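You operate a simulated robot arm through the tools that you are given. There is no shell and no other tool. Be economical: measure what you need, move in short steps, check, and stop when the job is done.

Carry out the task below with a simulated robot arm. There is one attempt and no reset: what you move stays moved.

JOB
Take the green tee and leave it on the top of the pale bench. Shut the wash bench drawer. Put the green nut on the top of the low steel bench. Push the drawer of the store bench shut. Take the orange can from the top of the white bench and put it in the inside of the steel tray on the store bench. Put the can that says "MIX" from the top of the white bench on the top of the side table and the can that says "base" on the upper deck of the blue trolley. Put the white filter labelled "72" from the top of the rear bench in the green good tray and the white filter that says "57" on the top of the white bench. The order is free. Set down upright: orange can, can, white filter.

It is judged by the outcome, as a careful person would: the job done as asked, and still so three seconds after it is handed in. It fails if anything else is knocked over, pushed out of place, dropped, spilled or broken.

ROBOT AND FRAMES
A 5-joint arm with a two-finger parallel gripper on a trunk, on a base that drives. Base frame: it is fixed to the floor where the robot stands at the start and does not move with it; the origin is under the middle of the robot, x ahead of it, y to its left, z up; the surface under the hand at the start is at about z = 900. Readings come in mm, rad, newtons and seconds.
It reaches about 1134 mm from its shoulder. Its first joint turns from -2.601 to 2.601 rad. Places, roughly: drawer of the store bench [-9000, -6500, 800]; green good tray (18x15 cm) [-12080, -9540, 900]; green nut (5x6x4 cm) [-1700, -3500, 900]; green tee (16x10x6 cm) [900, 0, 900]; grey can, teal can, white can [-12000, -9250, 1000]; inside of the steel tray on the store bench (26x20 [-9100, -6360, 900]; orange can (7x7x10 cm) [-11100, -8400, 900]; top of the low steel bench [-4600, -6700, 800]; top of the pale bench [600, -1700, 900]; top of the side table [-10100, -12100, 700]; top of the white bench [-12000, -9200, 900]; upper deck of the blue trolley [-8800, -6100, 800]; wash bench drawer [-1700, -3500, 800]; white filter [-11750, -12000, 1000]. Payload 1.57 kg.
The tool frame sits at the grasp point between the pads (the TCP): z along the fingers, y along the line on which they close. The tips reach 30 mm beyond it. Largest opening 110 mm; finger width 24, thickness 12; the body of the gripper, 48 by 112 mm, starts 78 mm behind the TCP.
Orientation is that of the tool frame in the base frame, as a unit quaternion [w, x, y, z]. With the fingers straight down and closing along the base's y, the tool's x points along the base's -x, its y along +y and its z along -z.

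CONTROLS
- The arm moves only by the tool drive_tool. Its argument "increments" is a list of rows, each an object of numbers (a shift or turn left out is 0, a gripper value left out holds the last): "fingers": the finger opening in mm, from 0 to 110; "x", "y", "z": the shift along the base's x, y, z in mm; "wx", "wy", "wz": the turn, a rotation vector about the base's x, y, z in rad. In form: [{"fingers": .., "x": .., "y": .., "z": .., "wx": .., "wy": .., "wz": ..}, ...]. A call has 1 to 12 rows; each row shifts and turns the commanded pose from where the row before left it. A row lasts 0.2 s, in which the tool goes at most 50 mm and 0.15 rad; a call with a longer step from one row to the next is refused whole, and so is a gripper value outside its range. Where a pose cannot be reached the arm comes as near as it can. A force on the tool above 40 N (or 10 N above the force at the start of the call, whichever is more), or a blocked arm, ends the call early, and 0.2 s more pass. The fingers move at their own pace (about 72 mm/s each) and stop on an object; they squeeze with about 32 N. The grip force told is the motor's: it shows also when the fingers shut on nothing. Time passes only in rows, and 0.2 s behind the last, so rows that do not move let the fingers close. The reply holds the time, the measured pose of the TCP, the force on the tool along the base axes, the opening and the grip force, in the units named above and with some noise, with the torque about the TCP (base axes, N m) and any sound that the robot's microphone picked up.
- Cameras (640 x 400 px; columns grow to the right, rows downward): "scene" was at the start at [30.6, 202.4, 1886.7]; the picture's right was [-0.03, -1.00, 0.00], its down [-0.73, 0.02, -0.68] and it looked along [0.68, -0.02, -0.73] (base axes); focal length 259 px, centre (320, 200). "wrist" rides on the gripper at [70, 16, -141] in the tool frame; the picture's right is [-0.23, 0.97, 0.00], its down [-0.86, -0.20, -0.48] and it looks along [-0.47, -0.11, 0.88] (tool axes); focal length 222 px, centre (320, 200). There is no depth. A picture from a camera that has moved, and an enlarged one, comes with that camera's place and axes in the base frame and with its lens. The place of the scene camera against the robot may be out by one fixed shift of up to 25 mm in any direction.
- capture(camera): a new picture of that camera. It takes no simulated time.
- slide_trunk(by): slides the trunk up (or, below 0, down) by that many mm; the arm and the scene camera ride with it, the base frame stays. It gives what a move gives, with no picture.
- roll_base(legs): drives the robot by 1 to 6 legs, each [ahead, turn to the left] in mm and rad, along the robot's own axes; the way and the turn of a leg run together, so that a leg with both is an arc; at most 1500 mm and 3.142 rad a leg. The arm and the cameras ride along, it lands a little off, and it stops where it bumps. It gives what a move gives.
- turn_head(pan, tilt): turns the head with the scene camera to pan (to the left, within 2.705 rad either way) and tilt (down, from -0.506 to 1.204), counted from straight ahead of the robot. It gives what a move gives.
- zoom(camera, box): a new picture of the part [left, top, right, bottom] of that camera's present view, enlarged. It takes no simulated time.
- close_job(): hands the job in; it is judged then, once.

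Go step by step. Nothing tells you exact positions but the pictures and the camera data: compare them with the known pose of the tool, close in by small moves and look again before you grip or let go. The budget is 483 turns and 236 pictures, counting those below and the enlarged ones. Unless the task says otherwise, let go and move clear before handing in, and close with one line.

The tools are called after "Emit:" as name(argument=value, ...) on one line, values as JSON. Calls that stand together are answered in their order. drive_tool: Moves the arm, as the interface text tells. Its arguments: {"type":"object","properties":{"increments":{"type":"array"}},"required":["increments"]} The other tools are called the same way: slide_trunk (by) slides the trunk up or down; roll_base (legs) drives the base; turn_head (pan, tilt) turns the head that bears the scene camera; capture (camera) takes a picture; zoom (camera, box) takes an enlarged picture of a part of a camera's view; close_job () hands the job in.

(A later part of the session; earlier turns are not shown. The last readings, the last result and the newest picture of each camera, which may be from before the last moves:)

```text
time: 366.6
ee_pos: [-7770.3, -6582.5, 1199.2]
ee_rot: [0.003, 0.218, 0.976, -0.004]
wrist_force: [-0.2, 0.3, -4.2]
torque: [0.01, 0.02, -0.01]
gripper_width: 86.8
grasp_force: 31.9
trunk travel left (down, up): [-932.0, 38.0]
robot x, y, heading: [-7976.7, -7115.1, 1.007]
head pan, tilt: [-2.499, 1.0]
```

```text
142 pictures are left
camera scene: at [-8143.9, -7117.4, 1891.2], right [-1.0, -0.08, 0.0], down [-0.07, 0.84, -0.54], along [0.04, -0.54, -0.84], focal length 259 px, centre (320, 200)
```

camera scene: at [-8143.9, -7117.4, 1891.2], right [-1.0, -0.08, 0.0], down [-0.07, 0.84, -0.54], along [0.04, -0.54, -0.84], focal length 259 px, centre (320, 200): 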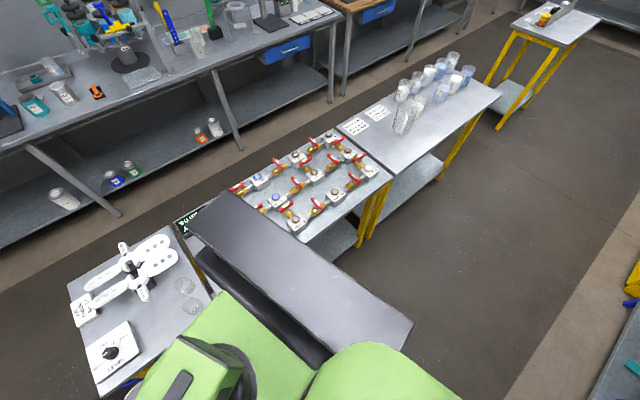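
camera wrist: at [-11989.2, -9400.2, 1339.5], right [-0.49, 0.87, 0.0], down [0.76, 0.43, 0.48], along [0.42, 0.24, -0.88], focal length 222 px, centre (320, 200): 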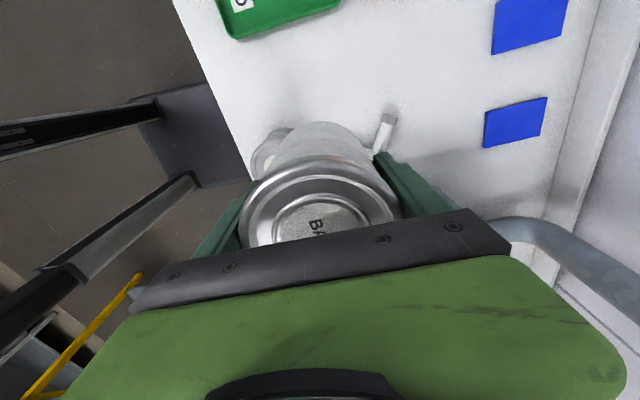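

The robot's rear touched the island table; nothing looks disturbed. I'll pull forward and away in small steps before turning.

Emit:
roll_base(legs=[[200, 0], [0, 0.15], [150, 0], [0, 0.2], [220, 0]])

Emit:
turn_head(pan=2.5, tilt=0.8)

Emit:
capture(camera="scene")

```text
time: 371.8
ee_pos: [-7747.4, -6015.3, 1197.9]
ee_rot: [0.003, 0.049, 0.999, -0.003]
wrist_force: [1.0, 0.0, -5.2]
torque: [-0.07, 0.07, -0.01]
gripper_width: 86.9
grasp_force: 31.9
trunk travel left (down, up): [-932.0, 38.0]
robot x, y, heading: [-7760.6, -6589.9, 1.339]
head pan, tilt: [-2.499, 1.0]
```

```text
time: 375.8
ee_pos: [-7747.2, -6018.0, 1199.7]
ee_rot: [0.003, 0.05, 0.999, -0.004]
wrist_force: [-0.3, -0.3, -4.8]
torque: [0.01, 0.05, 0.02]
gripper_width: 86.7
grasp_force: 31.8
trunk travel left (down, up): [-932.0, 38.0]
robot x, y, heading: [-7762.5, -6587.5, 1.337]
head pan, tilt: [2.499, 0.799]
```

```text
141 pictures are left
camera scene: at [-8003.3, -6632.6, 1906.3], right [-0.64, 0.77, 0.0], down [0.55, 0.46, -0.7], along [-0.53, -0.45, -0.72], focal length 259 px, centre (320, 200)
```

scene: 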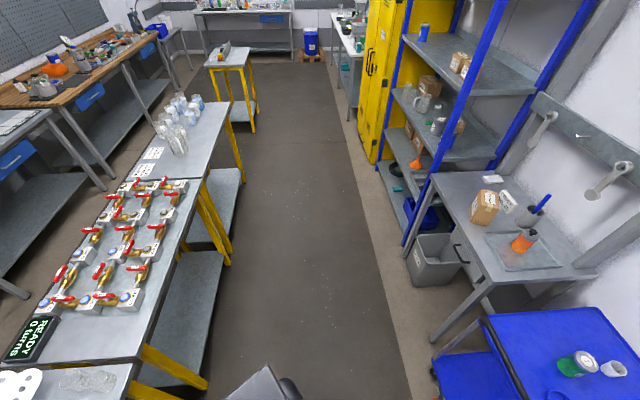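

Clear now. Turning and moving to in front of the trolley.

Emit:
roll_base(legs=[[0, 2.047], [560, 0], [0, -1.042]])

Emit:
turn_head(pan=0.0, tilt=0.8)

Emit:
capture(camera="scene")

Emit:
capture(camera="wrist")

```text
time: 386.7
ee_pos: [-8785.6, -6476.5, 1200.5]
ee_rot: [0.004, -0.464, 0.886, -0.001]
wrist_force: [0.1, -0.1, -3.9]
torque: [0.04, 0.05, 0.01]
gripper_width: 86.4
grasp_force: 31.6
trunk travel left (down, up): [-932.0, 38.0]
robot x, y, heading: [-8296.8, -6768.1, 2.406]
head pan, tilt: [2.499, 0.799]
```

```text
time: 389.0
ee_pos: [-8787.5, -6475.4, 1198.7]
ee_rot: [0.005, -0.463, 0.886, -0.001]
wrist_force: [0.4, -1.2, -4.0]
torque: [0.01, 0.01, -0.01]
gripper_width: 86.4
grasp_force: 32.3
trunk travel left (down, up): [-932.0, 38.0]
robot x, y, heading: [-8296.4, -6770.5, 2.407]
head pan, tilt: [0.0, 0.799]
```

```text
140 pictures are left
camera scene: at [-8441.4, -6857.7, 1906.3], right [0.67, 0.74, 0.0], down [0.53, -0.48, -0.7], along [-0.52, 0.47, -0.72], focal length 259 px, centre (320, 200)
```

scene: 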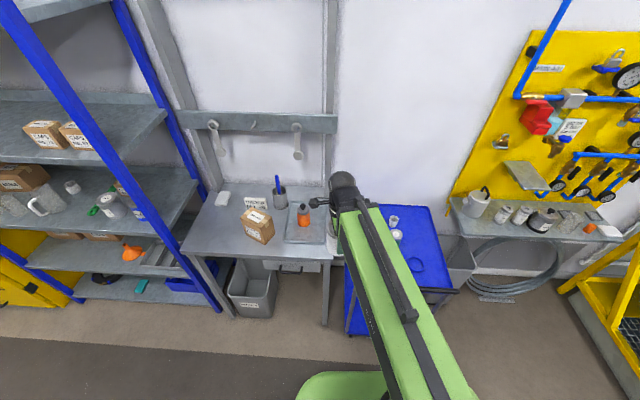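

```text
139 pictures are left
camera wrist: at [-8843.0, -6523.2, 1338.9], right [-0.67, 0.74, 0.0], down [0.65, 0.59, 0.49], along [0.36, 0.32, -0.87], focal length 222 px, centre (320, 200)
```

wrist: 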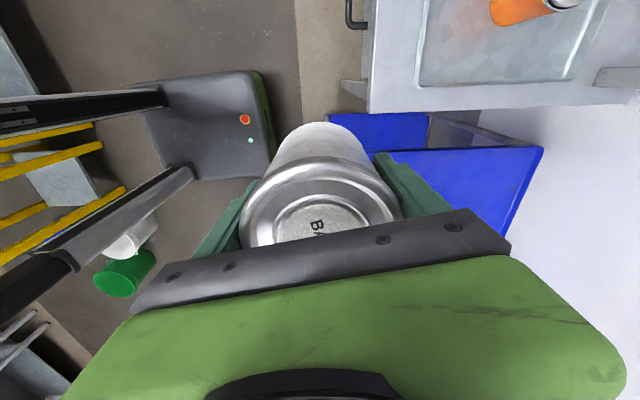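

The trolley is just right of the hand. Moving the can above its left-middle area, about (-8823,-6184).

Emit:
drive_tool(increments=[{"x": -5, "y": 41.5}, {"x": -5, "y": 41.5}, {"x": -5, "y": 41.5}, {"x": -5, "y": 41.5}, {"x": -5, "y": 41.5}, {"x": -5, "y": 41.5}, {"x": -6, "y": 41.5}])

Emit:
capture(camera="scene")

Emit:
capture(camera="wrist")

```text
time: 390.6
ee_pos: [-8823.3, -6180.2, 1200.4]
ee_rot: [0.004, -0.462, 0.887, -0.002]
wrist_force: [0.5, -0.3, -3.9]
torque: [-0.03, -0.01, 0.0]
gripper_width: 86.6
grasp_force: 31.5
trunk travel left (down, up): [-932.0, 38.0]
robot x, y, heading: [-8296.4, -6768.7, 2.402]
head pan, tilt: [0.0, 0.799]
```

```text
138 pictures are left
camera scene: at [-8441.7, -6856.1, 1906.3], right [0.67, 0.74, 0.0], down [0.53, -0.48, -0.7], along [-0.52, 0.47, -0.72], focal length 259 px, centre (320, 200)
```

scene: 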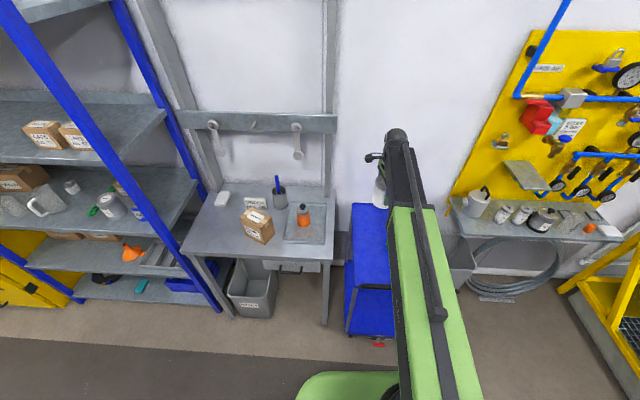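

```text
137 pictures are left
camera wrist: at [-8878.3, -6229.0, 1338.3], right [-0.67, 0.74, -0.01], down [0.65, 0.59, 0.48], along [0.36, 0.32, -0.87], focal length 222 px, centre (320, 200)
```

wrist: 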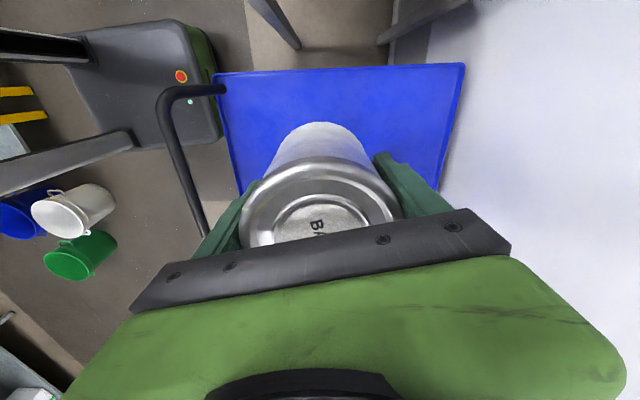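

Emit:
drive_tool(increments=[{"x": -18, "y": -17}, {}])

Emit:
slide_trunk(by=-200)

Emit:
capture(camera="wrist")

Emit:
capture(camera="scene")

```text
time: 391.2
ee_pos: [-8838.3, -6199.7, 1199.4]
ee_rot: [0.004, -0.462, 0.887, -0.001]
wrist_force: [-0.2, 0.2, -4.0]
torque: [-0.02, 0.02, -0.01]
gripper_width: 86.5
grasp_force: 32.0
trunk travel left (down, up): [-932.0, 38.0]
robot x, y, heading: [-8298.4, -6769.2, 2.405]
head pan, tilt: [0.0, 0.799]
```

```text
time: 393.4
ee_pos: [-8839.2, -6198.8, 999.9]
ee_rot: [0.004, -0.462, 0.887, -0.002]
wrist_force: [0.0, -0.3, -5.5]
torque: [-0.03, -0.02, -0.02]
gripper_width: 86.7
grasp_force: 31.7
trunk travel left (down, up): [-732.0, 238.0]
robot x, y, heading: [-8297.8, -6769.2, 2.405]
head pan, tilt: [0.0, 0.799]
```

```text
136 pictures are left
camera wrist: at [-8895.2, -6247.7, 1138.8], right [-0.67, 0.74, -0.01], down [0.65, 0.59, 0.48], along [0.36, 0.32, -0.87], focal length 222 px, centre (320, 200)
```

wrist: 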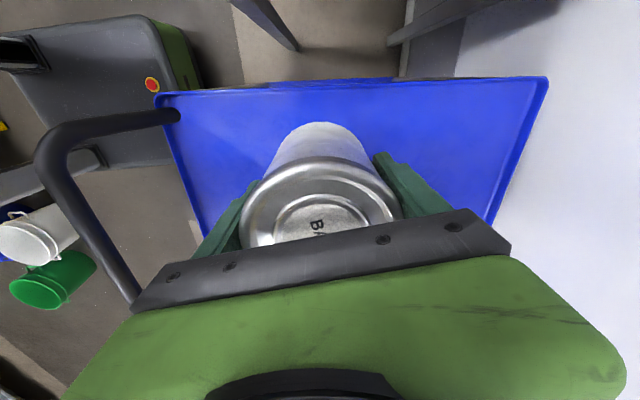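

```text
135 pictures are left
camera scene: at [-8441.4, -6857.4, 1706.3], right [0.67, 0.74, 0.0], down [0.53, -0.48, -0.7], along [-0.52, 0.47, -0.72], focal length 259 px, centre (320, 200)
```

scene: 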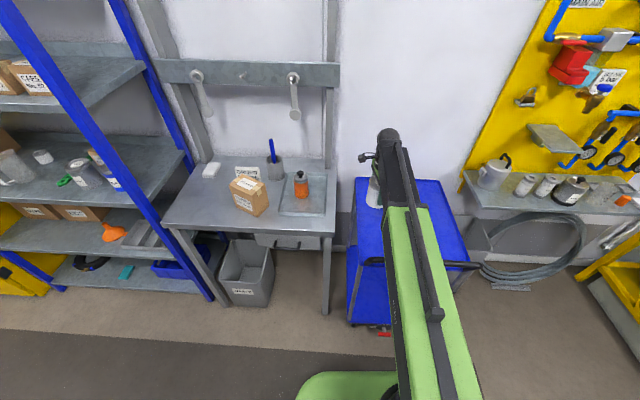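

The handle lies at about z 890, well below the palm. Continuing down in small steps.

Emit:
slide_trunk(by=-70)

Emit:
capture(camera="wrist")

Emit:
zoom(camera="scene", box=[320, 80, 500, 240])

```text
time: 394.4
ee_pos: [-8839.3, -6199.5, 929.0]
ee_rot: [0.003, -0.463, 0.887, -0.002]
wrist_force: [-0.1, -0.5, -4.1]
torque: [-0.01, 0.01, -0.02]
gripper_width: 86.4
grasp_force: 31.5
trunk travel left (down, up): [-662.0, 308.0]
robot x, y, heading: [-8296.3, -6773.7, 2.409]
head pan, tilt: [0.0, 0.799]
```

```text
134 pictures are left
camera wrist: at [-8895.1, -6247.7, 1068.8], right [-0.67, 0.74, 0.0], down [0.65, 0.59, 0.48], along [0.36, 0.32, -0.87], focal length 222 px, centre (320, 200)
```

wrist: 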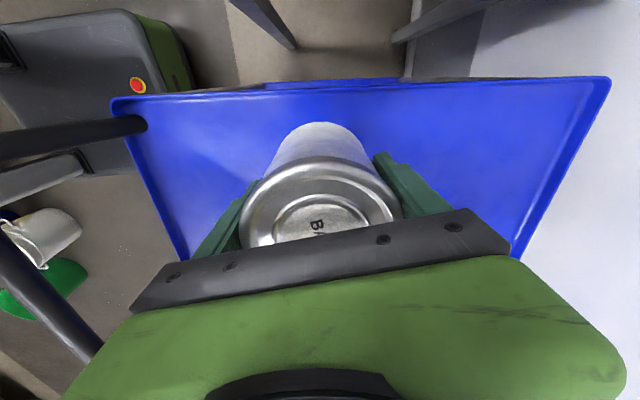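

```text
2.50 times, centred on (410, 160) of scene
camera zoom: at [-8441.3, -6857.5, 1636.3], right [0.67, 0.74, 0.0], down [0.53, -0.48, -0.7], along [-0.52, 0.47, -0.72], focal length 646 px, centre (95, 300)
```

zoom: 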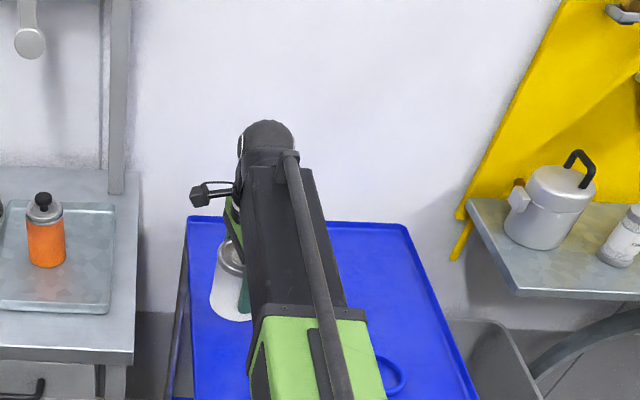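

Emit:
slide_trunk(by=-14)

Emit:
slide_trunk(by=-5)

Emit:
slide_trunk(by=-4)

```text
time: 395.1
ee_pos: [-8840.0, -6199.2, 915.0]
ee_rot: [0.004, -0.463, 0.886, -0.002]
wrist_force: [0.1, -0.1, -3.8]
torque: [-0.04, 0.02, -0.01]
gripper_width: 86.4
grasp_force: 32.2
trunk travel left (down, up): [-648.0, 322.0]
robot x, y, heading: [-8299.2, -6770.6, 2.405]
head pan, tilt: [0.0, 0.799]
```

```text
time: 395.6
ee_pos: [-8840.1, -6199.0, 910.6]
ee_rot: [0.004, -0.463, 0.887, -0.002]
wrist_force: [0.2, -0.1, -4.4]
torque: [-0.01, 0.0, 0.02]
gripper_width: 86.5
grasp_force: 32.4
trunk travel left (down, up): [-643.0, 327.0]
robot x, y, heading: [-8300.4, -6771.5, 2.408]
head pan, tilt: [0.0, 0.799]
```

```text
time: 396.1
ee_pos: [-8838.8, -6199.0, 907.9]
ee_rot: [0.004, -0.463, 0.886, -0.002]
wrist_force: [-0.3, -0.2, -4.8]
torque: [-0.05, 0.03, 0.04]
gripper_width: 86.5
grasp_force: 32.3
trunk travel left (down, up): [-639.0, 331.0]
robot x, y, heading: [-8293.5, -6766.8, 2.406]
head pan, tilt: [0.0, 0.799]
```

Emit:
slide_trunk(by=-4)

Emit:
slide_trunk(by=-4)

Emit:
slide_trunk(by=-4)

Emit:
slide_trunk(by=-4)

```text
time: 396.6
ee_pos: [-8840.4, -6199.1, 902.0]
ee_rot: [0.004, -0.462, 0.887, -0.002]
wrist_force: [-0.6, -0.2, -4.5]
torque: [-0.03, -0.01, -0.03]
gripper_width: 86.4
grasp_force: 32.8
trunk travel left (down, up): [-635.0, 335.0]
robot x, y, heading: [-8299.3, -6771.8, 2.411]
head pan, tilt: [0.0, 0.799]
```

```text
time: 397.2
ee_pos: [-8839.4, -6198.1, 898.6]
ee_rot: [0.004, -0.463, 0.887, -0.002]
wrist_force: [0.0, -0.2, -4.1]
torque: [-0.03, 0.03, -0.01]
gripper_width: 86.3
grasp_force: 31.8
trunk travel left (down, up): [-631.0, 339.0]
robot x, y, heading: [-8294.5, -6768.4, 2.408]
head pan, tilt: [0.0, 0.799]
```

```text
time: 397.7
ee_pos: [-8839.7, -6198.8, 893.4]
ee_rot: [0.004, -0.462, 0.887, -0.002]
wrist_force: [0.0, -1.3, -3.6]
torque: [0.01, 0.03, -0.02]
gripper_width: 86.5
grasp_force: 32.4
trunk travel left (down, up): [-627.0, 343.0]
robot x, y, heading: [-8297.9, -6765.6, 2.406]
head pan, tilt: [0.0, 0.799]
```

```text
time: 398.2
ee_pos: [-8839.7, -6198.6, 889.7]
ee_rot: [0.004, -0.462, 0.887, -0.001]
wrist_force: [0.5, 0.0, -3.1]
torque: [0.01, 0.02, 0.0]
gripper_width: 86.7
grasp_force: 32.0
trunk travel left (down, up): [-623.0, 347.0]
robot x, y, heading: [-8300.7, -6766.9, 2.402]
head pan, tilt: [0.0, 0.799]
```

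Emit:
slide_trunk(by=-6)

Emit:
slide_trunk(by=-6)

Emit:
capture(camera="wrist")

Emit:
zoom(camera="scene", box=[340, 60, 460, 160])

```text
time: 398.8
ee_pos: [-8840.0, -6198.1, 885.0]
ee_rot: [0.004, -0.462, 0.887, -0.001]
wrist_force: [-0.6, 0.0, -3.8]
torque: [-0.02, 0.02, -0.02]
gripper_width: 86.6
grasp_force: 31.4
trunk travel left (down, up): [-617.0, 353.0]
robot x, y, heading: [-8296.9, -6770.5, 2.404]
head pan, tilt: [0.0, 0.799]
```

```text
time: 399.3
ee_pos: [-8839.1, -6199.0, 878.4]
ee_rot: [0.003, -0.462, 0.887, -0.002]
wrist_force: [0.0, 0.2, -4.4]
torque: [0.0, 0.0, -0.02]
gripper_width: 86.6
grasp_force: 32.1
trunk travel left (down, up): [-611.0, 359.0]
robot x, y, heading: [-8296.8, -6766.0, 2.405]
head pan, tilt: [0.0, 0.799]
```

```text
132 pictures are left
camera wrist: at [-8895.2, -6247.7, 1017.8], right [-0.67, 0.74, -0.01], down [0.65, 0.59, 0.48], along [0.36, 0.32, -0.87], focal length 222 px, centre (320, 200)
```

wrist: 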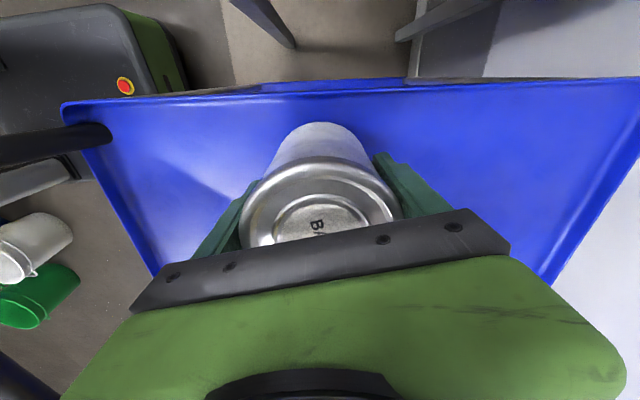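

```text
4.00 times, centred on (400, 110) of scene
camera zoom: at [-8441.4, -6857.5, 1585.3], right [0.67, 0.74, 0.0], down [0.53, -0.48, -0.7], along [-0.52, 0.47, -0.72], focal length 1034 px, centre (0, 560)
```

zoom: 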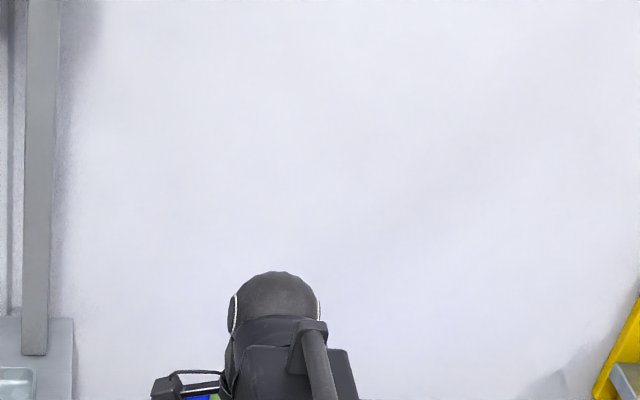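

Emit:
slide_trunk(by=-5)

Emit:
slide_trunk(by=-5)

Emit:
slide_trunk(by=-5)

Emit:
slide_trunk(by=-5)

```text
time: 399.9
ee_pos: [-8839.7, -6198.9, 872.7]
ee_rot: [0.003, -0.463, 0.886, -0.001]
wrist_force: [0.7, 0.1, -4.2]
torque: [-0.03, 0.02, -0.01]
gripper_width: 86.4
grasp_force: 31.6
trunk travel left (down, up): [-606.0, 364.0]
robot x, y, heading: [-8300.5, -6770.2, 2.406]
head pan, tilt: [0.0, 0.799]
```

```text
time: 400.4
ee_pos: [-8838.8, -6197.9, 868.1]
ee_rot: [0.004, -0.463, 0.886, -0.001]
wrist_force: [0.3, -0.4, -4.6]
torque: [-0.01, 0.03, 0.03]
gripper_width: 86.7
grasp_force: 31.7
trunk travel left (down, up): [-601.0, 369.0]
robot x, y, heading: [-8298.4, -6767.5, 2.411]
head pan, tilt: [0.0, 0.799]
```

```text
time: 401.0
ee_pos: [-8839.0, -6198.2, 863.0]
ee_rot: [0.004, -0.463, 0.886, -0.002]
wrist_force: [0.3, 0.3, -4.4]
torque: [-0.02, 0.04, 0.02]
gripper_width: 86.6
grasp_force: 32.4
trunk travel left (down, up): [-596.0, 374.0]
robot x, y, heading: [-8295.0, -6769.2, 2.407]
head pan, tilt: [0.0, 0.799]
```

```text
time: 401.5
ee_pos: [-8839.2, -6197.9, 859.2]
ee_rot: [0.004, -0.462, 0.887, 0.0]
wrist_force: [-3.8, 4.1, 16.6]
torque: [0.51, 1.05, -0.07]
gripper_width: 86.5
grasp_force: 32.1
trunk travel left (down, up): [-591.0, 379.0]
robot x, y, heading: [-8294.6, -6768.2, 2.405]
head pan, tilt: [0.0, 0.799]
```

Contact on the deck at about z 800. Releasing and rising.

Emit:
drive_tool(increments=[{"fingers": 110}, {}, {}])

Emit:
slide_trunk(by=300)

Emit:
capture(camera="wrist")

```text
time: 402.3
ee_pos: [-8840.1, -6199.4, 857.0]
ee_rot: [0.004, -0.462, 0.887, -0.002]
wrist_force: [0.2, -0.3, 0.8]
torque: [-0.02, 0.02, 0.0]
gripper_width: 109.9
grasp_force: 0.3
trunk travel left (down, up): [-591.0, 379.0]
robot x, y, heading: [-8298.7, -6769.4, 2.405]
head pan, tilt: [0.0, 0.799]
```

```text
time: 405.3
ee_pos: [-8841.2, -6199.0, 1158.5]
ee_rot: [0.005, -0.463, 0.886, -0.001]
wrist_force: [-0.4, 0.1, -1.2]
torque: [-0.03, -0.01, 0.01]
gripper_width: 109.9
grasp_force: 0.1
trunk travel left (down, up): [-891.0, 79.0]
robot x, y, heading: [-8297.2, -6772.4, 2.409]
head pan, tilt: [0.0, 0.799]
```

```text
130 pictures are left
camera wrist: at [-8895.0, -6247.9, 1298.0], right [-0.67, 0.74, 0.0], down [0.65, 0.59, 0.48], along [0.36, 0.32, -0.87], focal length 222 px, centre (320, 200)
```

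wrist: 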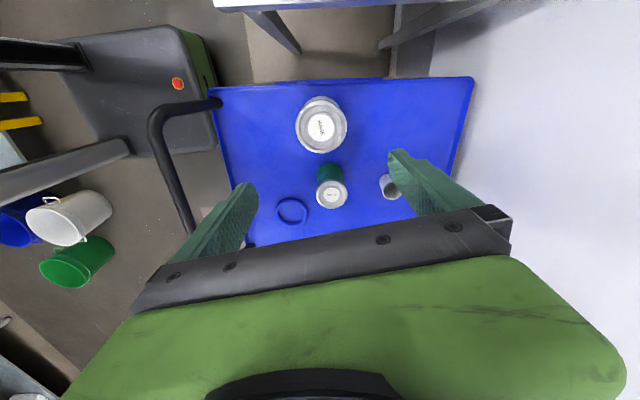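

BASE stands on the upper deck and everything else there is in place. Back for MIX.

Emit:
drive_tool(increments=[{"x": 30, "y": -35}, {"x": 30, "y": -35}, {"x": 30, "y": -35}, {"x": 30, "y": -35}])

Emit:
slide_trunk(by=40)

Emit:
roll_base(legs=[[-190, 0], [0, 1.504]])

```text
time: 406.3
ee_pos: [-8714.9, -6341.9, 1157.4]
ee_rot: [0.004, -0.463, 0.886, -0.001]
wrist_force: [0.4, -0.1, 1.3]
torque: [0.02, 0.01, -0.02]
gripper_width: 110.1
grasp_force: 0.0
trunk travel left (down, up): [-891.0, 79.0]
robot x, y, heading: [-8296.6, -6769.3, 2.408]
head pan, tilt: [0.0, 0.799]
```

```text
time: 407.1
ee_pos: [-8716.6, -6340.8, 1199.2]
ee_rot: [0.005, -0.463, 0.886, -0.002]
wrist_force: [-0.2, -0.3, -0.1]
torque: [0.01, 0.02, -0.03]
gripper_width: 109.7
grasp_force: 0.0
trunk travel left (down, up): [-931.0, 39.0]
robot x, y, heading: [-8300.5, -6769.4, 2.411]
head pan, tilt: [0.0, 0.799]
```

```text
time: 412.3
ee_pos: [-8615.7, -7277.8, 1199.3]
ee_rot: [-0.003, 0.942, -0.337, -0.002]
wrist_force: [0.8, 0.0, 0.0]
torque: [0.05, 0.03, 0.0]
gripper_width: 110.0
grasp_force: 0.0
trunk travel left (down, up): [-931.0, 39.0]
robot x, y, heading: [-8130.5, -6922.4, -2.386]
head pan, tilt: [0.0, 0.799]
```

Emit:
roll_base(legs=[[1500, 0], [1500, 0], [1270, 0]])

Emit:
roll_base(legs=[[0, -1.57]])

Emit:
capture(camera="scene")

```text
time: 433.2
ee_pos: [-11725.2, -10342.7, 1196.6]
ee_rot: [-0.005, 0.947, -0.32, -0.002]
wrist_force: [0.4, 0.1, -0.7]
torque: [0.0, -0.01, 0.01]
gripper_width: 110.0
grasp_force: 0.1
trunk travel left (down, up): [-931.0, 39.0]
robot x, y, heading: [-11251.0, -9966.0, -2.354]
head pan, tilt: [0.0, 0.799]
```

```text
time: 437.3
ee_pos: [-11634.4, -9504.3, 1197.4]
ee_rot: [0.003, -0.454, 0.891, -0.003]
wrist_force: [-1.1, 0.7, -0.3]
torque: [0.04, -0.06, -0.01]
gripper_width: 110.1
grasp_force: 0.0
trunk travel left (down, up): [-931.0, 39.0]
robot x, y, heading: [-11224.3, -9941.3, 2.391]
head pan, tilt: [0.0, 0.799]
```

```text
129 pictures are left
camera scene: at [-11370.2, -10028.4, 1905.3], right [0.68, 0.73, 0.0], down [0.53, -0.49, -0.7], along [-0.51, 0.47, -0.72], focal length 259 px, centre (320, 200)
```

scene: 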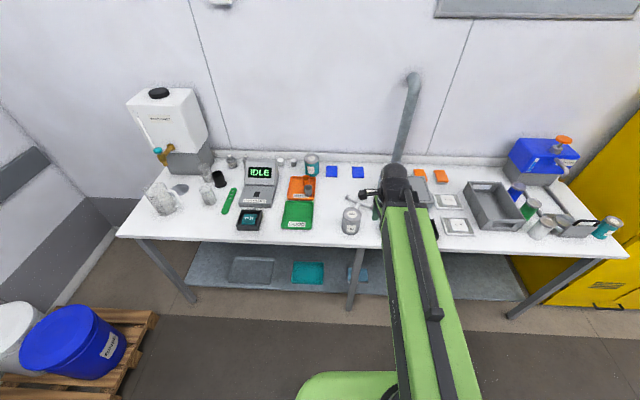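

MIX is at about (-11843,-9394) with a fitting right behind it, so I'll grip it from the sides. Rotating and moving over.

Emit:
drive_tool(increments=[{"x": -21, "y": 11, "wz": 0.14}, {"x": -21, "y": 11, "wz": 0.14}, {"x": -21, "y": 11, "wz": 0.14}, {"x": -21, "y": 11, "wz": 0.14}, {"x": -21, "y": 11, "wz": 0.14}, {"x": -21, "y": 11, "wz": 0.14}, {"x": -21, "y": 11, "wz": 0.14}, {"x": -21, "y": 11, "wz": 0.14}, {"x": -21, "y": 11, "wz": 0.14}, {"x": -20, "y": 11, "wz": 0.14}])

Emit:
capture(camera="wrist")

```text
time: 439.5
ee_pos: [-11841.0, -9393.8, 1198.2]
ee_rot: [-0.004, 0.921, -0.389, -0.001]
wrist_force: [0.5, -0.1, -0.7]
torque: [-0.01, -0.05, -0.01]
gripper_width: 109.9
grasp_force: 0.1
trunk travel left (down, up): [-931.0, 39.0]
robot x, y, heading: [-11224.7, -9944.1, 2.397]
head pan, tilt: [0.0, 0.799]
```

```text
128 pictures are left
camera wrist: at [-11805.5, -9457.4, 1337.8], right [-0.86, -0.52, 0.0], down [-0.46, 0.75, 0.48], along [-0.25, 0.42, -0.87], focal length 222 px, centre (320, 200)
```

wrist: 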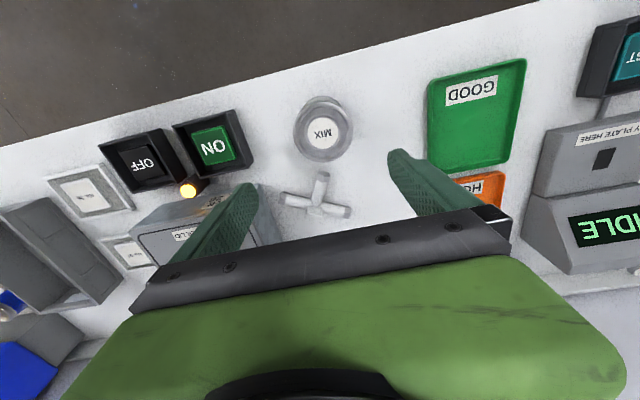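

Emit:
drive_tool(increments=[{"x": 0, "y": -7}, {}])

Emit:
slide_trunk(by=-120)

Emit:
capture(camera="wrist")

```text
time: 440.1
ee_pos: [-11841.5, -9401.7, 1197.6]
ee_rot: [-0.005, 0.922, -0.388, -0.002]
wrist_force: [-0.1, 0.5, -0.1]
torque: [0.02, 0.01, 0.01]
gripper_width: 110.0
grasp_force: 0.0
trunk travel left (down, up): [-931.0, 39.0]
robot x, y, heading: [-11223.3, -9943.0, 2.392]
head pan, tilt: [0.0, 0.799]
```

```text
time: 441.6
ee_pos: [-11840.5, -9401.2, 1078.0]
ee_rot: [-0.005, 0.921, -0.389, -0.002]
wrist_force: [0.0, -0.1, 0.6]
torque: [-0.01, 0.01, 0.0]
gripper_width: 110.0
grasp_force: 0.1
trunk travel left (down, up): [-811.0, 159.0]
robot x, y, heading: [-11220.9, -9944.2, 2.39]
head pan, tilt: [0.0, 0.799]
```

```text
127 pictures are left
camera wrist: at [-11806.0, -9465.1, 1218.1], right [-0.86, -0.52, 0.0], down [-0.45, 0.75, 0.49], along [-0.25, 0.42, -0.87], focal length 222 px, centre (320, 200)
```

wrist: 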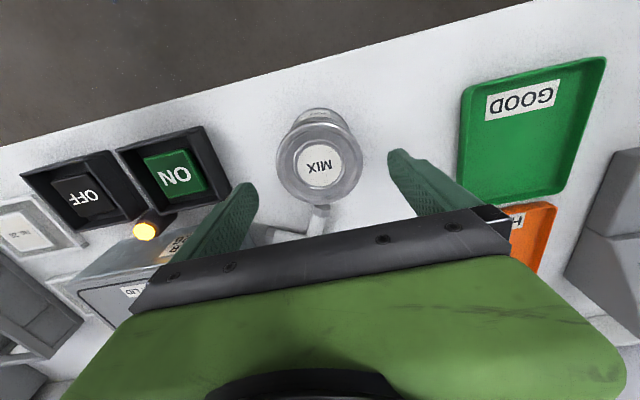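

MIX is centred with room both sides. Lowering and gripping.

Emit:
slide_trunk(by=-118)

Emit:
drive_tool(increments=[{"fingers": 70}, {}, {}, {}])

Emit:
slide_trunk(by=245)

Emit:
capture(camera="wrist")

```text
time: 443.1
ee_pos: [-11841.3, -9401.9, 959.9]
ee_rot: [-0.004, 0.921, -0.389, -0.003]
wrist_force: [-0.6, -1.1, -0.3]
torque: [0.0, 0.01, -0.01]
gripper_width: 110.3
grasp_force: 0.0
trunk travel left (down, up): [-693.0, 277.0]
robot x, y, heading: [-11221.6, -9939.4, 2.388]
head pan, tilt: [0.0, 0.799]
```

```text
time: 444.1
ee_pos: [-11842.3, -9401.8, 959.6]
ee_rot: [-0.003, 0.921, -0.388, -0.002]
wrist_force: [-2.2, 0.7, 2.4]
torque: [-0.17, 0.24, -0.02]
gripper_width: 87.1
grasp_force: 32.6
trunk travel left (down, up): [-693.0, 277.0]
robot x, y, heading: [-11222.3, -9943.4, 2.394]
head pan, tilt: [0.0, 0.799]
```

```text
time: 446.7
ee_pos: [-11840.8, -9401.8, 1205.0]
ee_rot: [-0.005, 0.921, -0.389, -0.001]
wrist_force: [0.0, -0.7, -4.3]
torque: [-0.04, -0.03, 0.01]
gripper_width: 86.9
grasp_force: 32.0
trunk travel left (down, up): [-938.0, 32.0]
robot x, y, heading: [-11224.7, -9946.3, 2.396]
head pan, tilt: [0.0, 0.799]
```

```text
126 pictures are left
camera wrist: at [-11806.3, -9464.7, 1344.7], right [-0.86, -0.52, 0.0], down [-0.45, 0.75, 0.48], along [-0.25, 0.42, -0.87], focal length 222 px, centre (320, 200)
```

wrist: 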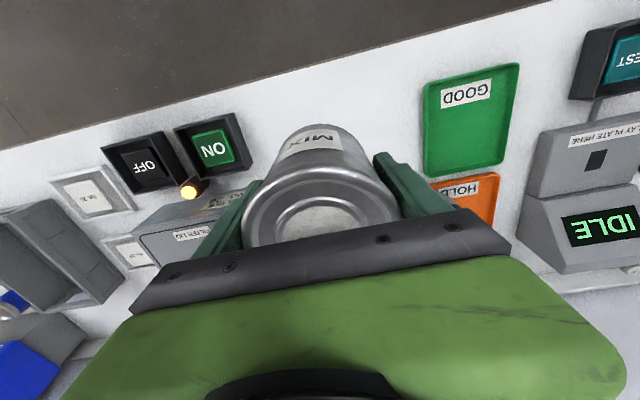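

MIX is held. Retracting and turning toward the side table.

Emit:
drive_tool(increments=[{"x": 34, "y": -30}, {"x": 34, "y": -30}, {"x": 34, "y": -30}, {"x": 34, "y": -30}, {"x": 30, "y": -26}])

Emit:
roll_base(legs=[[0, 2.8]])

Emit:
turn_head(pan=0.0, tilt=0.45)

Emit:
capture(camera="scene")

```text
time: 447.9
ee_pos: [-11677.6, -9545.1, 1204.4]
ee_rot: [-0.004, 0.921, -0.39, -0.001]
wrist_force: [0.5, 0.4, -4.3]
torque: [-0.04, -0.01, -0.01]
gripper_width: 87.4
grasp_force: 31.7
out of reach, approached as far as the arm can: row 1
trunk travel left (down, up): [-938.0, 32.0]
robot x, y, heading: [-11224.5, -9945.5, 2.391]
head pan, tilt: [0.0, 0.799]
```

```text
time: 454.9
ee_pos: [-10927.8, -10462.8, 1206.7]
ee_rot: [0.002, 0.535, 0.845, -0.005]
wrist_force: [0.0, 0.6, -3.6]
torque: [-0.01, -0.01, 0.0]
gripper_width: 87.2
grasp_force: 31.9
trunk travel left (down, up): [-938.0, 32.0]
robot x, y, heading: [-11180.7, -9911.3, -1.073]
head pan, tilt: [0.0, 0.799]
```

```text
time: 455.7
ee_pos: [-10924.4, -10462.1, 1204.9]
ee_rot: [0.001, 0.534, 0.845, -0.005]
wrist_force: [-0.1, 0.1, -4.2]
torque: [-0.01, 0.04, -0.03]
gripper_width: 87.4
grasp_force: 32.1
trunk travel left (down, up): [-938.0, 32.0]
robot x, y, heading: [-11178.5, -9917.8, -1.075]
head pan, tilt: [0.0, 0.45]
```

```text
125 pictures are left
camera scene: at [-11010.1, -9860.3, 1942.5], right [-0.88, -0.48, 0.0], down [-0.21, 0.38, -0.9], along [0.43, -0.79, -0.44], focal length 259 px, centre (320, 200)
```

scene: 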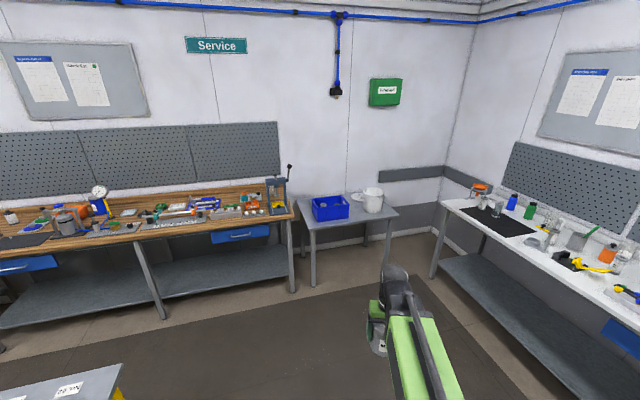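

The side table (with a blue crate and white bucket) is ahead; its front strip is free. Driving there.

Emit:
roll_base(legs=[[0, -0.19], [1500, 0], [100, 0], [0, 0.464]])

Emit:
turn_head(pan=0.0, tilt=0.8)

Emit:
capture(camera="scene")

```text
time: 466.0
ee_pos: [-10286.4, -11900.8, 1204.9]
ee_rot: [0.002, 0.407, 0.913, -0.002]
wrist_force: [-0.5, -0.5, -4.7]
torque: [0.09, 0.02, 0.01]
gripper_width: 87.1
grasp_force: 32.0
trunk travel left (down, up): [-938.0, 32.0]
robot x, y, heading: [-10678.7, -11439.6, -0.795]
head pan, tilt: [0.0, 0.45]
```

```text
time: 466.8
ee_pos: [-10285.1, -11897.8, 1205.7]
ee_rot: [0.001, 0.408, 0.913, -0.004]
wrist_force: [-0.6, 0.0, -3.6]
torque: [0.03, 0.05, -0.01]
gripper_width: 87.1
grasp_force: 31.5
trunk travel left (down, up): [-938.0, 32.0]
robot x, y, heading: [-10678.4, -11434.3, -0.791]
head pan, tilt: [0.0, 0.799]
```

```text
124 pictures are left
camera scene: at [-10535.8, -11330.0, 1912.4], right [-0.71, -0.7, 0.0], down [-0.5, 0.51, -0.7], along [0.49, -0.5, -0.72], focal length 259 px, centre (320, 200)
```

scene: 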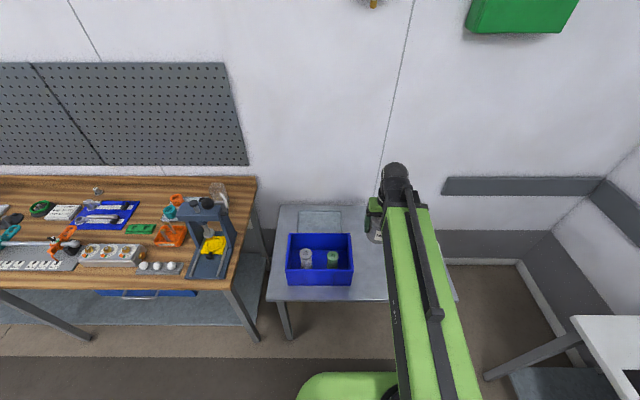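

Emit:
capture(camera="wrist")

Emit:
zoom(camera="scene", box=[250, 180, 490, 330])

```text
123 pictures are left
camera wrist: at [-10322.3, -11835.2, 1344.7], right [0.88, 0.48, -0.01], down [0.42, -0.77, 0.48], along [0.23, -0.43, -0.87], focal length 222 px, centre (320, 200)
```

wrist: 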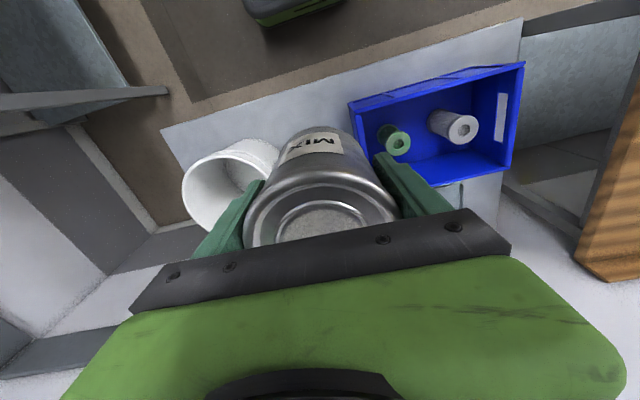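

```text
2.67 times, centred on (370, 255) of scene
camera zoom: at [-10535.8, -11330.0, 1912.4], right [-0.71, -0.7, 0.0], down [-0.5, 0.51, -0.7], along [0.49, -0.5, -0.72], focal length 690 px, centre (187, 53)
```

zoom: 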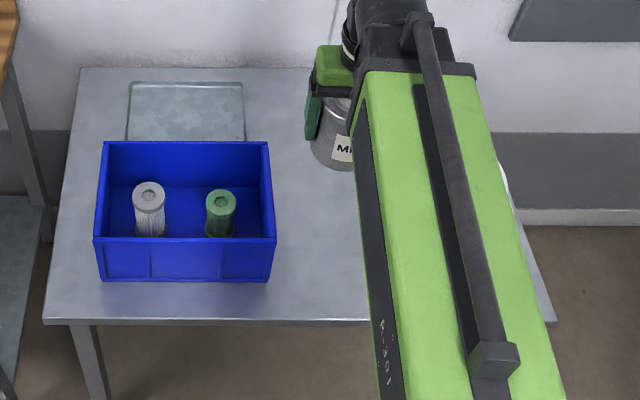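

Between crate and bucket is tight, but the table's back area around (-10097,-12140) is free. I'll drive closer with the can high and go there.

Emit:
roll_base(legs=[[230, 0]])

Emit:
drive_tool(increments=[{}])

Emit:
capture(camera="wrist")

Emit:
capture(camera="scene")

```text
time: 468.6
ee_pos: [-10125.1, -12065.8, 1204.5]
ee_rot: [0.001, 0.409, 0.912, -0.005]
wrist_force: [0.5, -0.5, -5.3]
torque: [0.06, 0.02, 0.05]
gripper_width: 87.2
grasp_force: 32.3
trunk travel left (down, up): [-938.0, 32.0]
robot x, y, heading: [-10514.0, -11602.1, -0.797]
head pan, tilt: [0.0, 0.799]
```

```text
time: 469.0
ee_pos: [-10126.0, -12066.9, 1204.3]
ee_rot: [0.001, 0.409, 0.912, -0.005]
wrist_force: [0.5, -0.8, -5.3]
torque: [0.09, 0.05, 0.02]
gripper_width: 87.4
grasp_force: 32.0
trunk travel left (down, up): [-938.0, 32.0]
robot x, y, heading: [-10513.5, -11603.5, -0.795]
head pan, tilt: [0.0, 0.799]
```

```text
121 pictures are left
camera wrist: at [-10161.0, -12002.5, 1344.6], right [0.88, 0.48, -0.01], down [0.42, -0.77, 0.48], along [0.23, -0.43, -0.87], focal length 222 px, centre (320, 200)
```

wrist: 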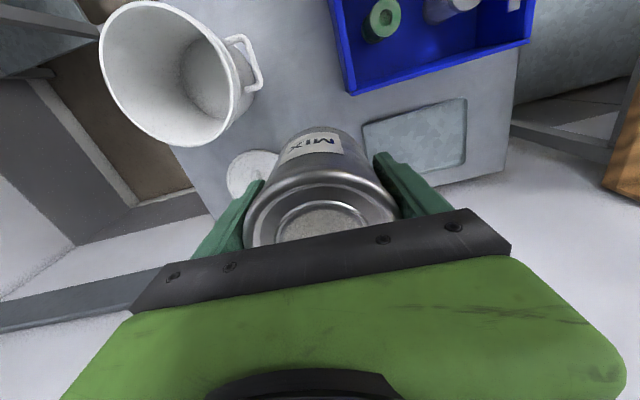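

```text
120 pictures are left
camera scene: at [-10372.2, -11495.7, 1912.3], right [-0.71, -0.7, 0.0], down [-0.5, 0.51, -0.7], along [0.49, -0.5, -0.72], focal length 259 px, centre (320, 200)
```

scene: 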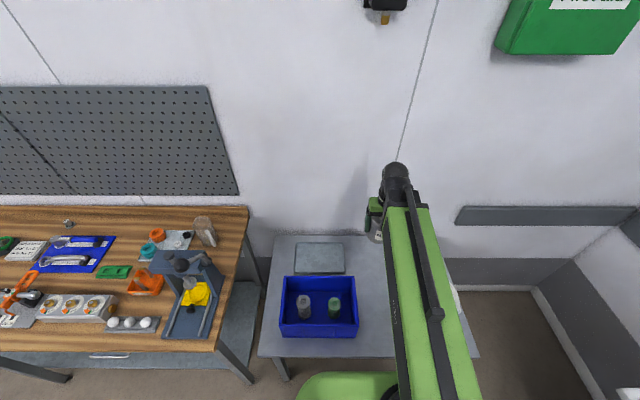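

There's also a lid and a plate; the free middle is about (-10078,-12177). Moving above it.

Emit:
drive_tool(increments=[{"x": 16, "y": -37}, {"x": 16, "y": -37}, {"x": 16, "y": -36}, {}])

Emit:
slide_trunk(by=-200)

Emit:
capture(camera="wrist")

Emit:
capture(camera="scene")

```text
time: 470.0
ee_pos: [-10079.4, -12174.6, 1204.4]
ee_rot: [0.001, 0.41, 0.912, -0.004]
wrist_force: [0.5, 0.2, -3.9]
torque: [-0.02, 0.03, -0.01]
gripper_width: 87.3
grasp_force: 32.0
trunk travel left (down, up): [-938.0, 32.0]
robot x, y, heading: [-10520.7, -11600.5, -0.791]
head pan, tilt: [0.0, 0.799]
```

```text
time: 472.1
ee_pos: [-10080.3, -12174.9, 1006.6]
ee_rot: [0.001, 0.409, 0.913, -0.005]
wrist_force: [0.8, 0.7, -4.3]
torque: [0.04, 0.0, -0.01]
gripper_width: 87.2
grasp_force: 32.1
trunk travel left (down, up): [-738.0, 232.0]
robot x, y, heading: [-10513.2, -11602.5, -0.797]
head pan, tilt: [0.0, 0.799]
```

```text
119 pictures are left
camera wrist: at [-10114.4, -12111.1, 1144.9], right [0.88, 0.48, -0.01], down [0.42, -0.77, 0.49], along [0.23, -0.43, -0.87], focal length 222 px, centre (320, 200)
```

wrist: 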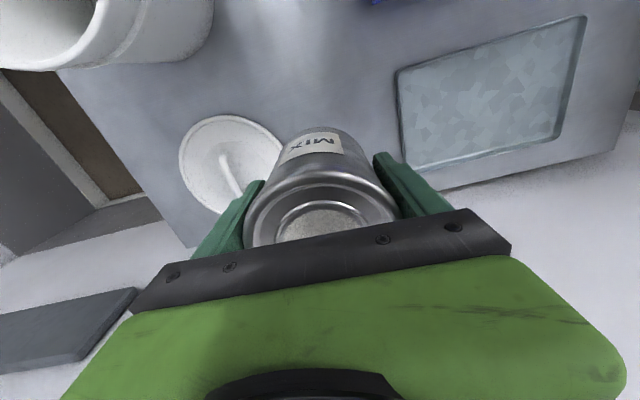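

```text
118 pictures are left
camera scene: at [-10373.0, -11495.2, 1712.3], right [-0.71, -0.7, 0.0], down [-0.5, 0.51, -0.7], along [0.49, -0.5, -0.72], focal length 259 px, centre (320, 200)
```

scene: 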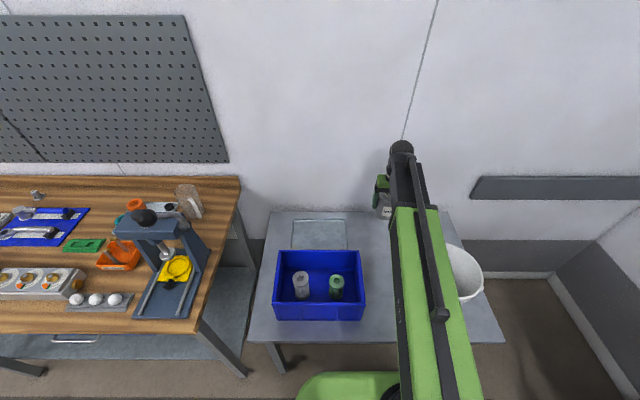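

I'll shift 25 mm away from the lid and bucket, then lower further.

Emit:
drive_tool(increments=[{"x": 24, "y": 14}, {}])

Emit:
slide_trunk(by=-130)

Emit:
capture(camera="wrist")

Emit:
capture(camera="scene")

```text
time: 472.7
ee_pos: [-10053.6, -12158.9, 1005.3]
ee_rot: [0.002, 0.409, 0.913, -0.005]
wrist_force: [-0.6, -0.2, -5.3]
torque: [0.01, 0.02, 0.03]
gripper_width: 87.0
grasp_force: 31.6
trunk travel left (down, up): [-738.0, 232.0]
robot x, y, heading: [-10513.4, -11601.2, -0.789]
head pan, tilt: [0.0, 0.799]
```

```text
time: 474.3
ee_pos: [-10054.3, -12157.6, 875.5]
ee_rot: [0.003, 0.409, 0.912, -0.005]
wrist_force: [-0.1, 0.2, -5.3]
torque: [0.02, 0.0, 0.01]
gripper_width: 87.2
grasp_force: 32.3
trunk travel left (down, up): [-608.0, 362.0]
robot x, y, heading: [-10514.0, -11601.3, -0.8]
head pan, tilt: [0.0, 0.799]
```

```text
117 pictures are left
camera wrist: at [-10089.9, -12094.3, 1014.9], right [0.88, 0.48, -0.01], down [0.42, -0.77, 0.49], along [0.23, -0.43, -0.87], focal length 222 px, centre (320, 200)
```

wrist: 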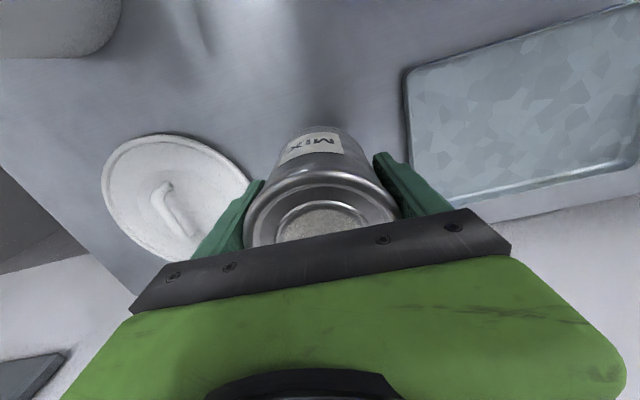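

```text
116 pictures are left
camera scene: at [-10373.0, -11495.1, 1582.3], right [-0.71, -0.7, 0.0], down [-0.5, 0.51, -0.7], along [0.49, -0.5, -0.72], focal length 259 px, centre (320, 200)
```

scene: 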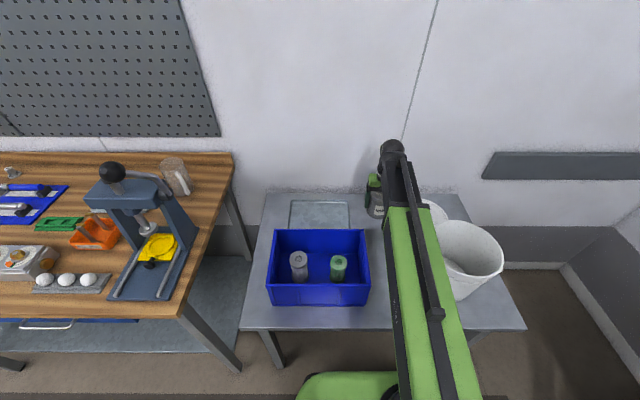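

The arm passes clear of the bucket. Lowering further.

Emit:
slide_trunk(by=-80)

Emit:
zoom(camera="scene", box=[240, 60, 540, 260])

Emit:
capture(camera="wrist")

```text
time: 475.5
ee_pos: [-10055.4, -12156.7, 796.8]
ee_rot: [0.002, 0.409, 0.912, -0.005]
wrist_force: [-2.8, -0.3, 19.7]
torque: [0.23, -0.91, -0.01]
gripper_width: 87.2
grasp_force: 32.2
trunk travel left (down, up): [-528.0, 442.0]
robot x, y, heading: [-10519.1, -11601.3, -0.797]
head pan, tilt: [0.0, 0.799]
```

```text
2.00 times, centred on (390, 160) of scene
camera zoom: at [-10374.8, -11493.3, 1502.6], right [-0.71, -0.7, 0.0], down [-0.5, 0.51, -0.7], along [0.49, -0.5, -0.72], focal length 517 px, centre (180, 280)
```

zoom: 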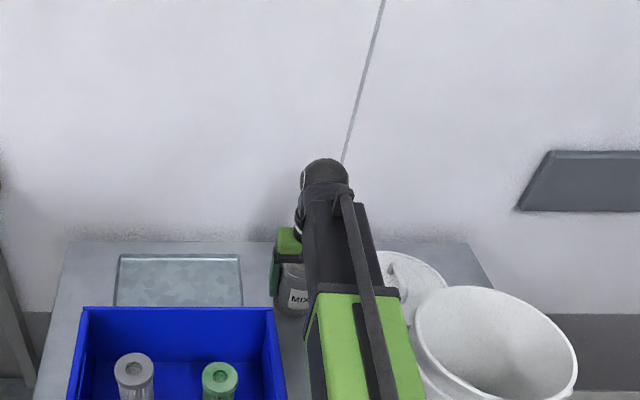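

```text
114 pictures are left
camera wrist: at [-10091.2, -12093.2, 936.3], right [0.88, 0.48, 0.0], down [0.42, -0.77, 0.49], along [0.23, -0.43, -0.87], focal length 222 px, centre (320, 200)
```

wrist: 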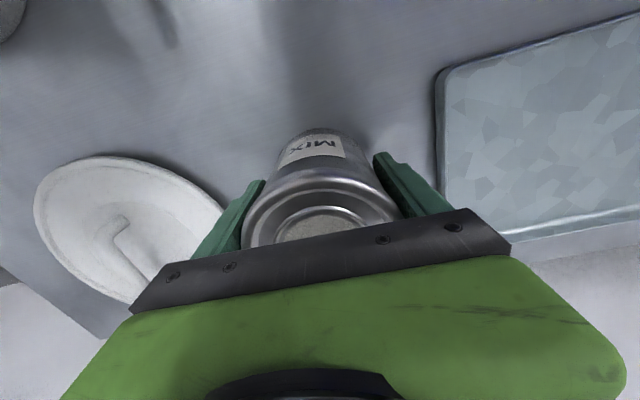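

Contact at TCP 797 (table top about z 739). Releasing and rising.

Emit:
slide_trunk(by=-1)

Emit:
drive_tool(increments=[{"fingers": 108}, {}, {}])

Emit:
slide_trunk(by=200)

Emit:
capture(camera="wrist")

```text
time: 476.0
ee_pos: [-10056.1, -12155.3, 796.1]
ee_rot: [0.002, 0.409, 0.913, -0.005]
wrist_force: [-2.5, -2.1, 29.7]
torque: [0.6, -1.17, -0.02]
gripper_width: 87.5
grasp_force: 32.1
trunk travel left (down, up): [-527.0, 443.0]
robot x, y, heading: [-10517.2, -11602.4, -0.796]
head pan, tilt: [0.0, 0.799]
```

```text
time: 476.8
ee_pos: [-10055.5, -12157.1, 793.9]
ee_rot: [0.002, 0.41, 0.912, -0.005]
wrist_force: [-1.0, -0.8, 0.0]
torque: [-0.01, 0.03, -0.02]
gripper_width: 108.2
grasp_force: 0.1
trunk travel left (down, up): [-527.0, 443.0]
robot x, y, heading: [-10515.9, -11601.1, -0.8]
head pan, tilt: [0.0, 0.799]
```

```text
time: 479.0
ee_pos: [-10055.1, -12157.7, 995.2]
ee_rot: [0.002, 0.41, 0.912, -0.004]
wrist_force: [-0.1, 0.0, -0.3]
torque: [-0.02, -0.01, 0.0]
gripper_width: 107.9
grasp_force: 0.1
trunk travel left (down, up): [-727.0, 243.0]
robot x, y, heading: [-10519.0, -11605.9, -0.795]
head pan, tilt: [0.0, 0.799]
```

```text
113 pictures are left
camera wrist: at [-10090.0, -12094.1, 1134.0], right [0.88, 0.48, -0.01], down [0.42, -0.77, 0.49], along [0.23, -0.43, -0.87], focal length 222 px, centre (320, 200)
```

wrist: 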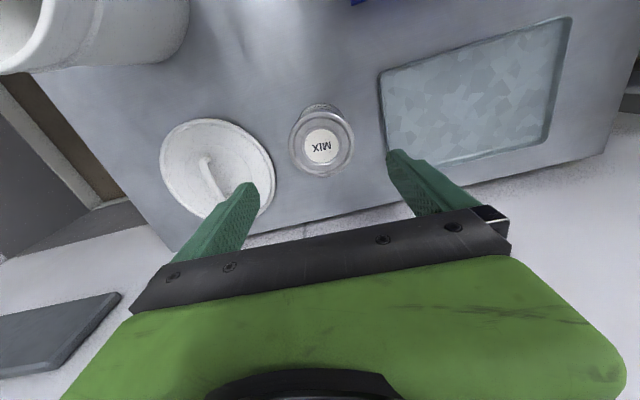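

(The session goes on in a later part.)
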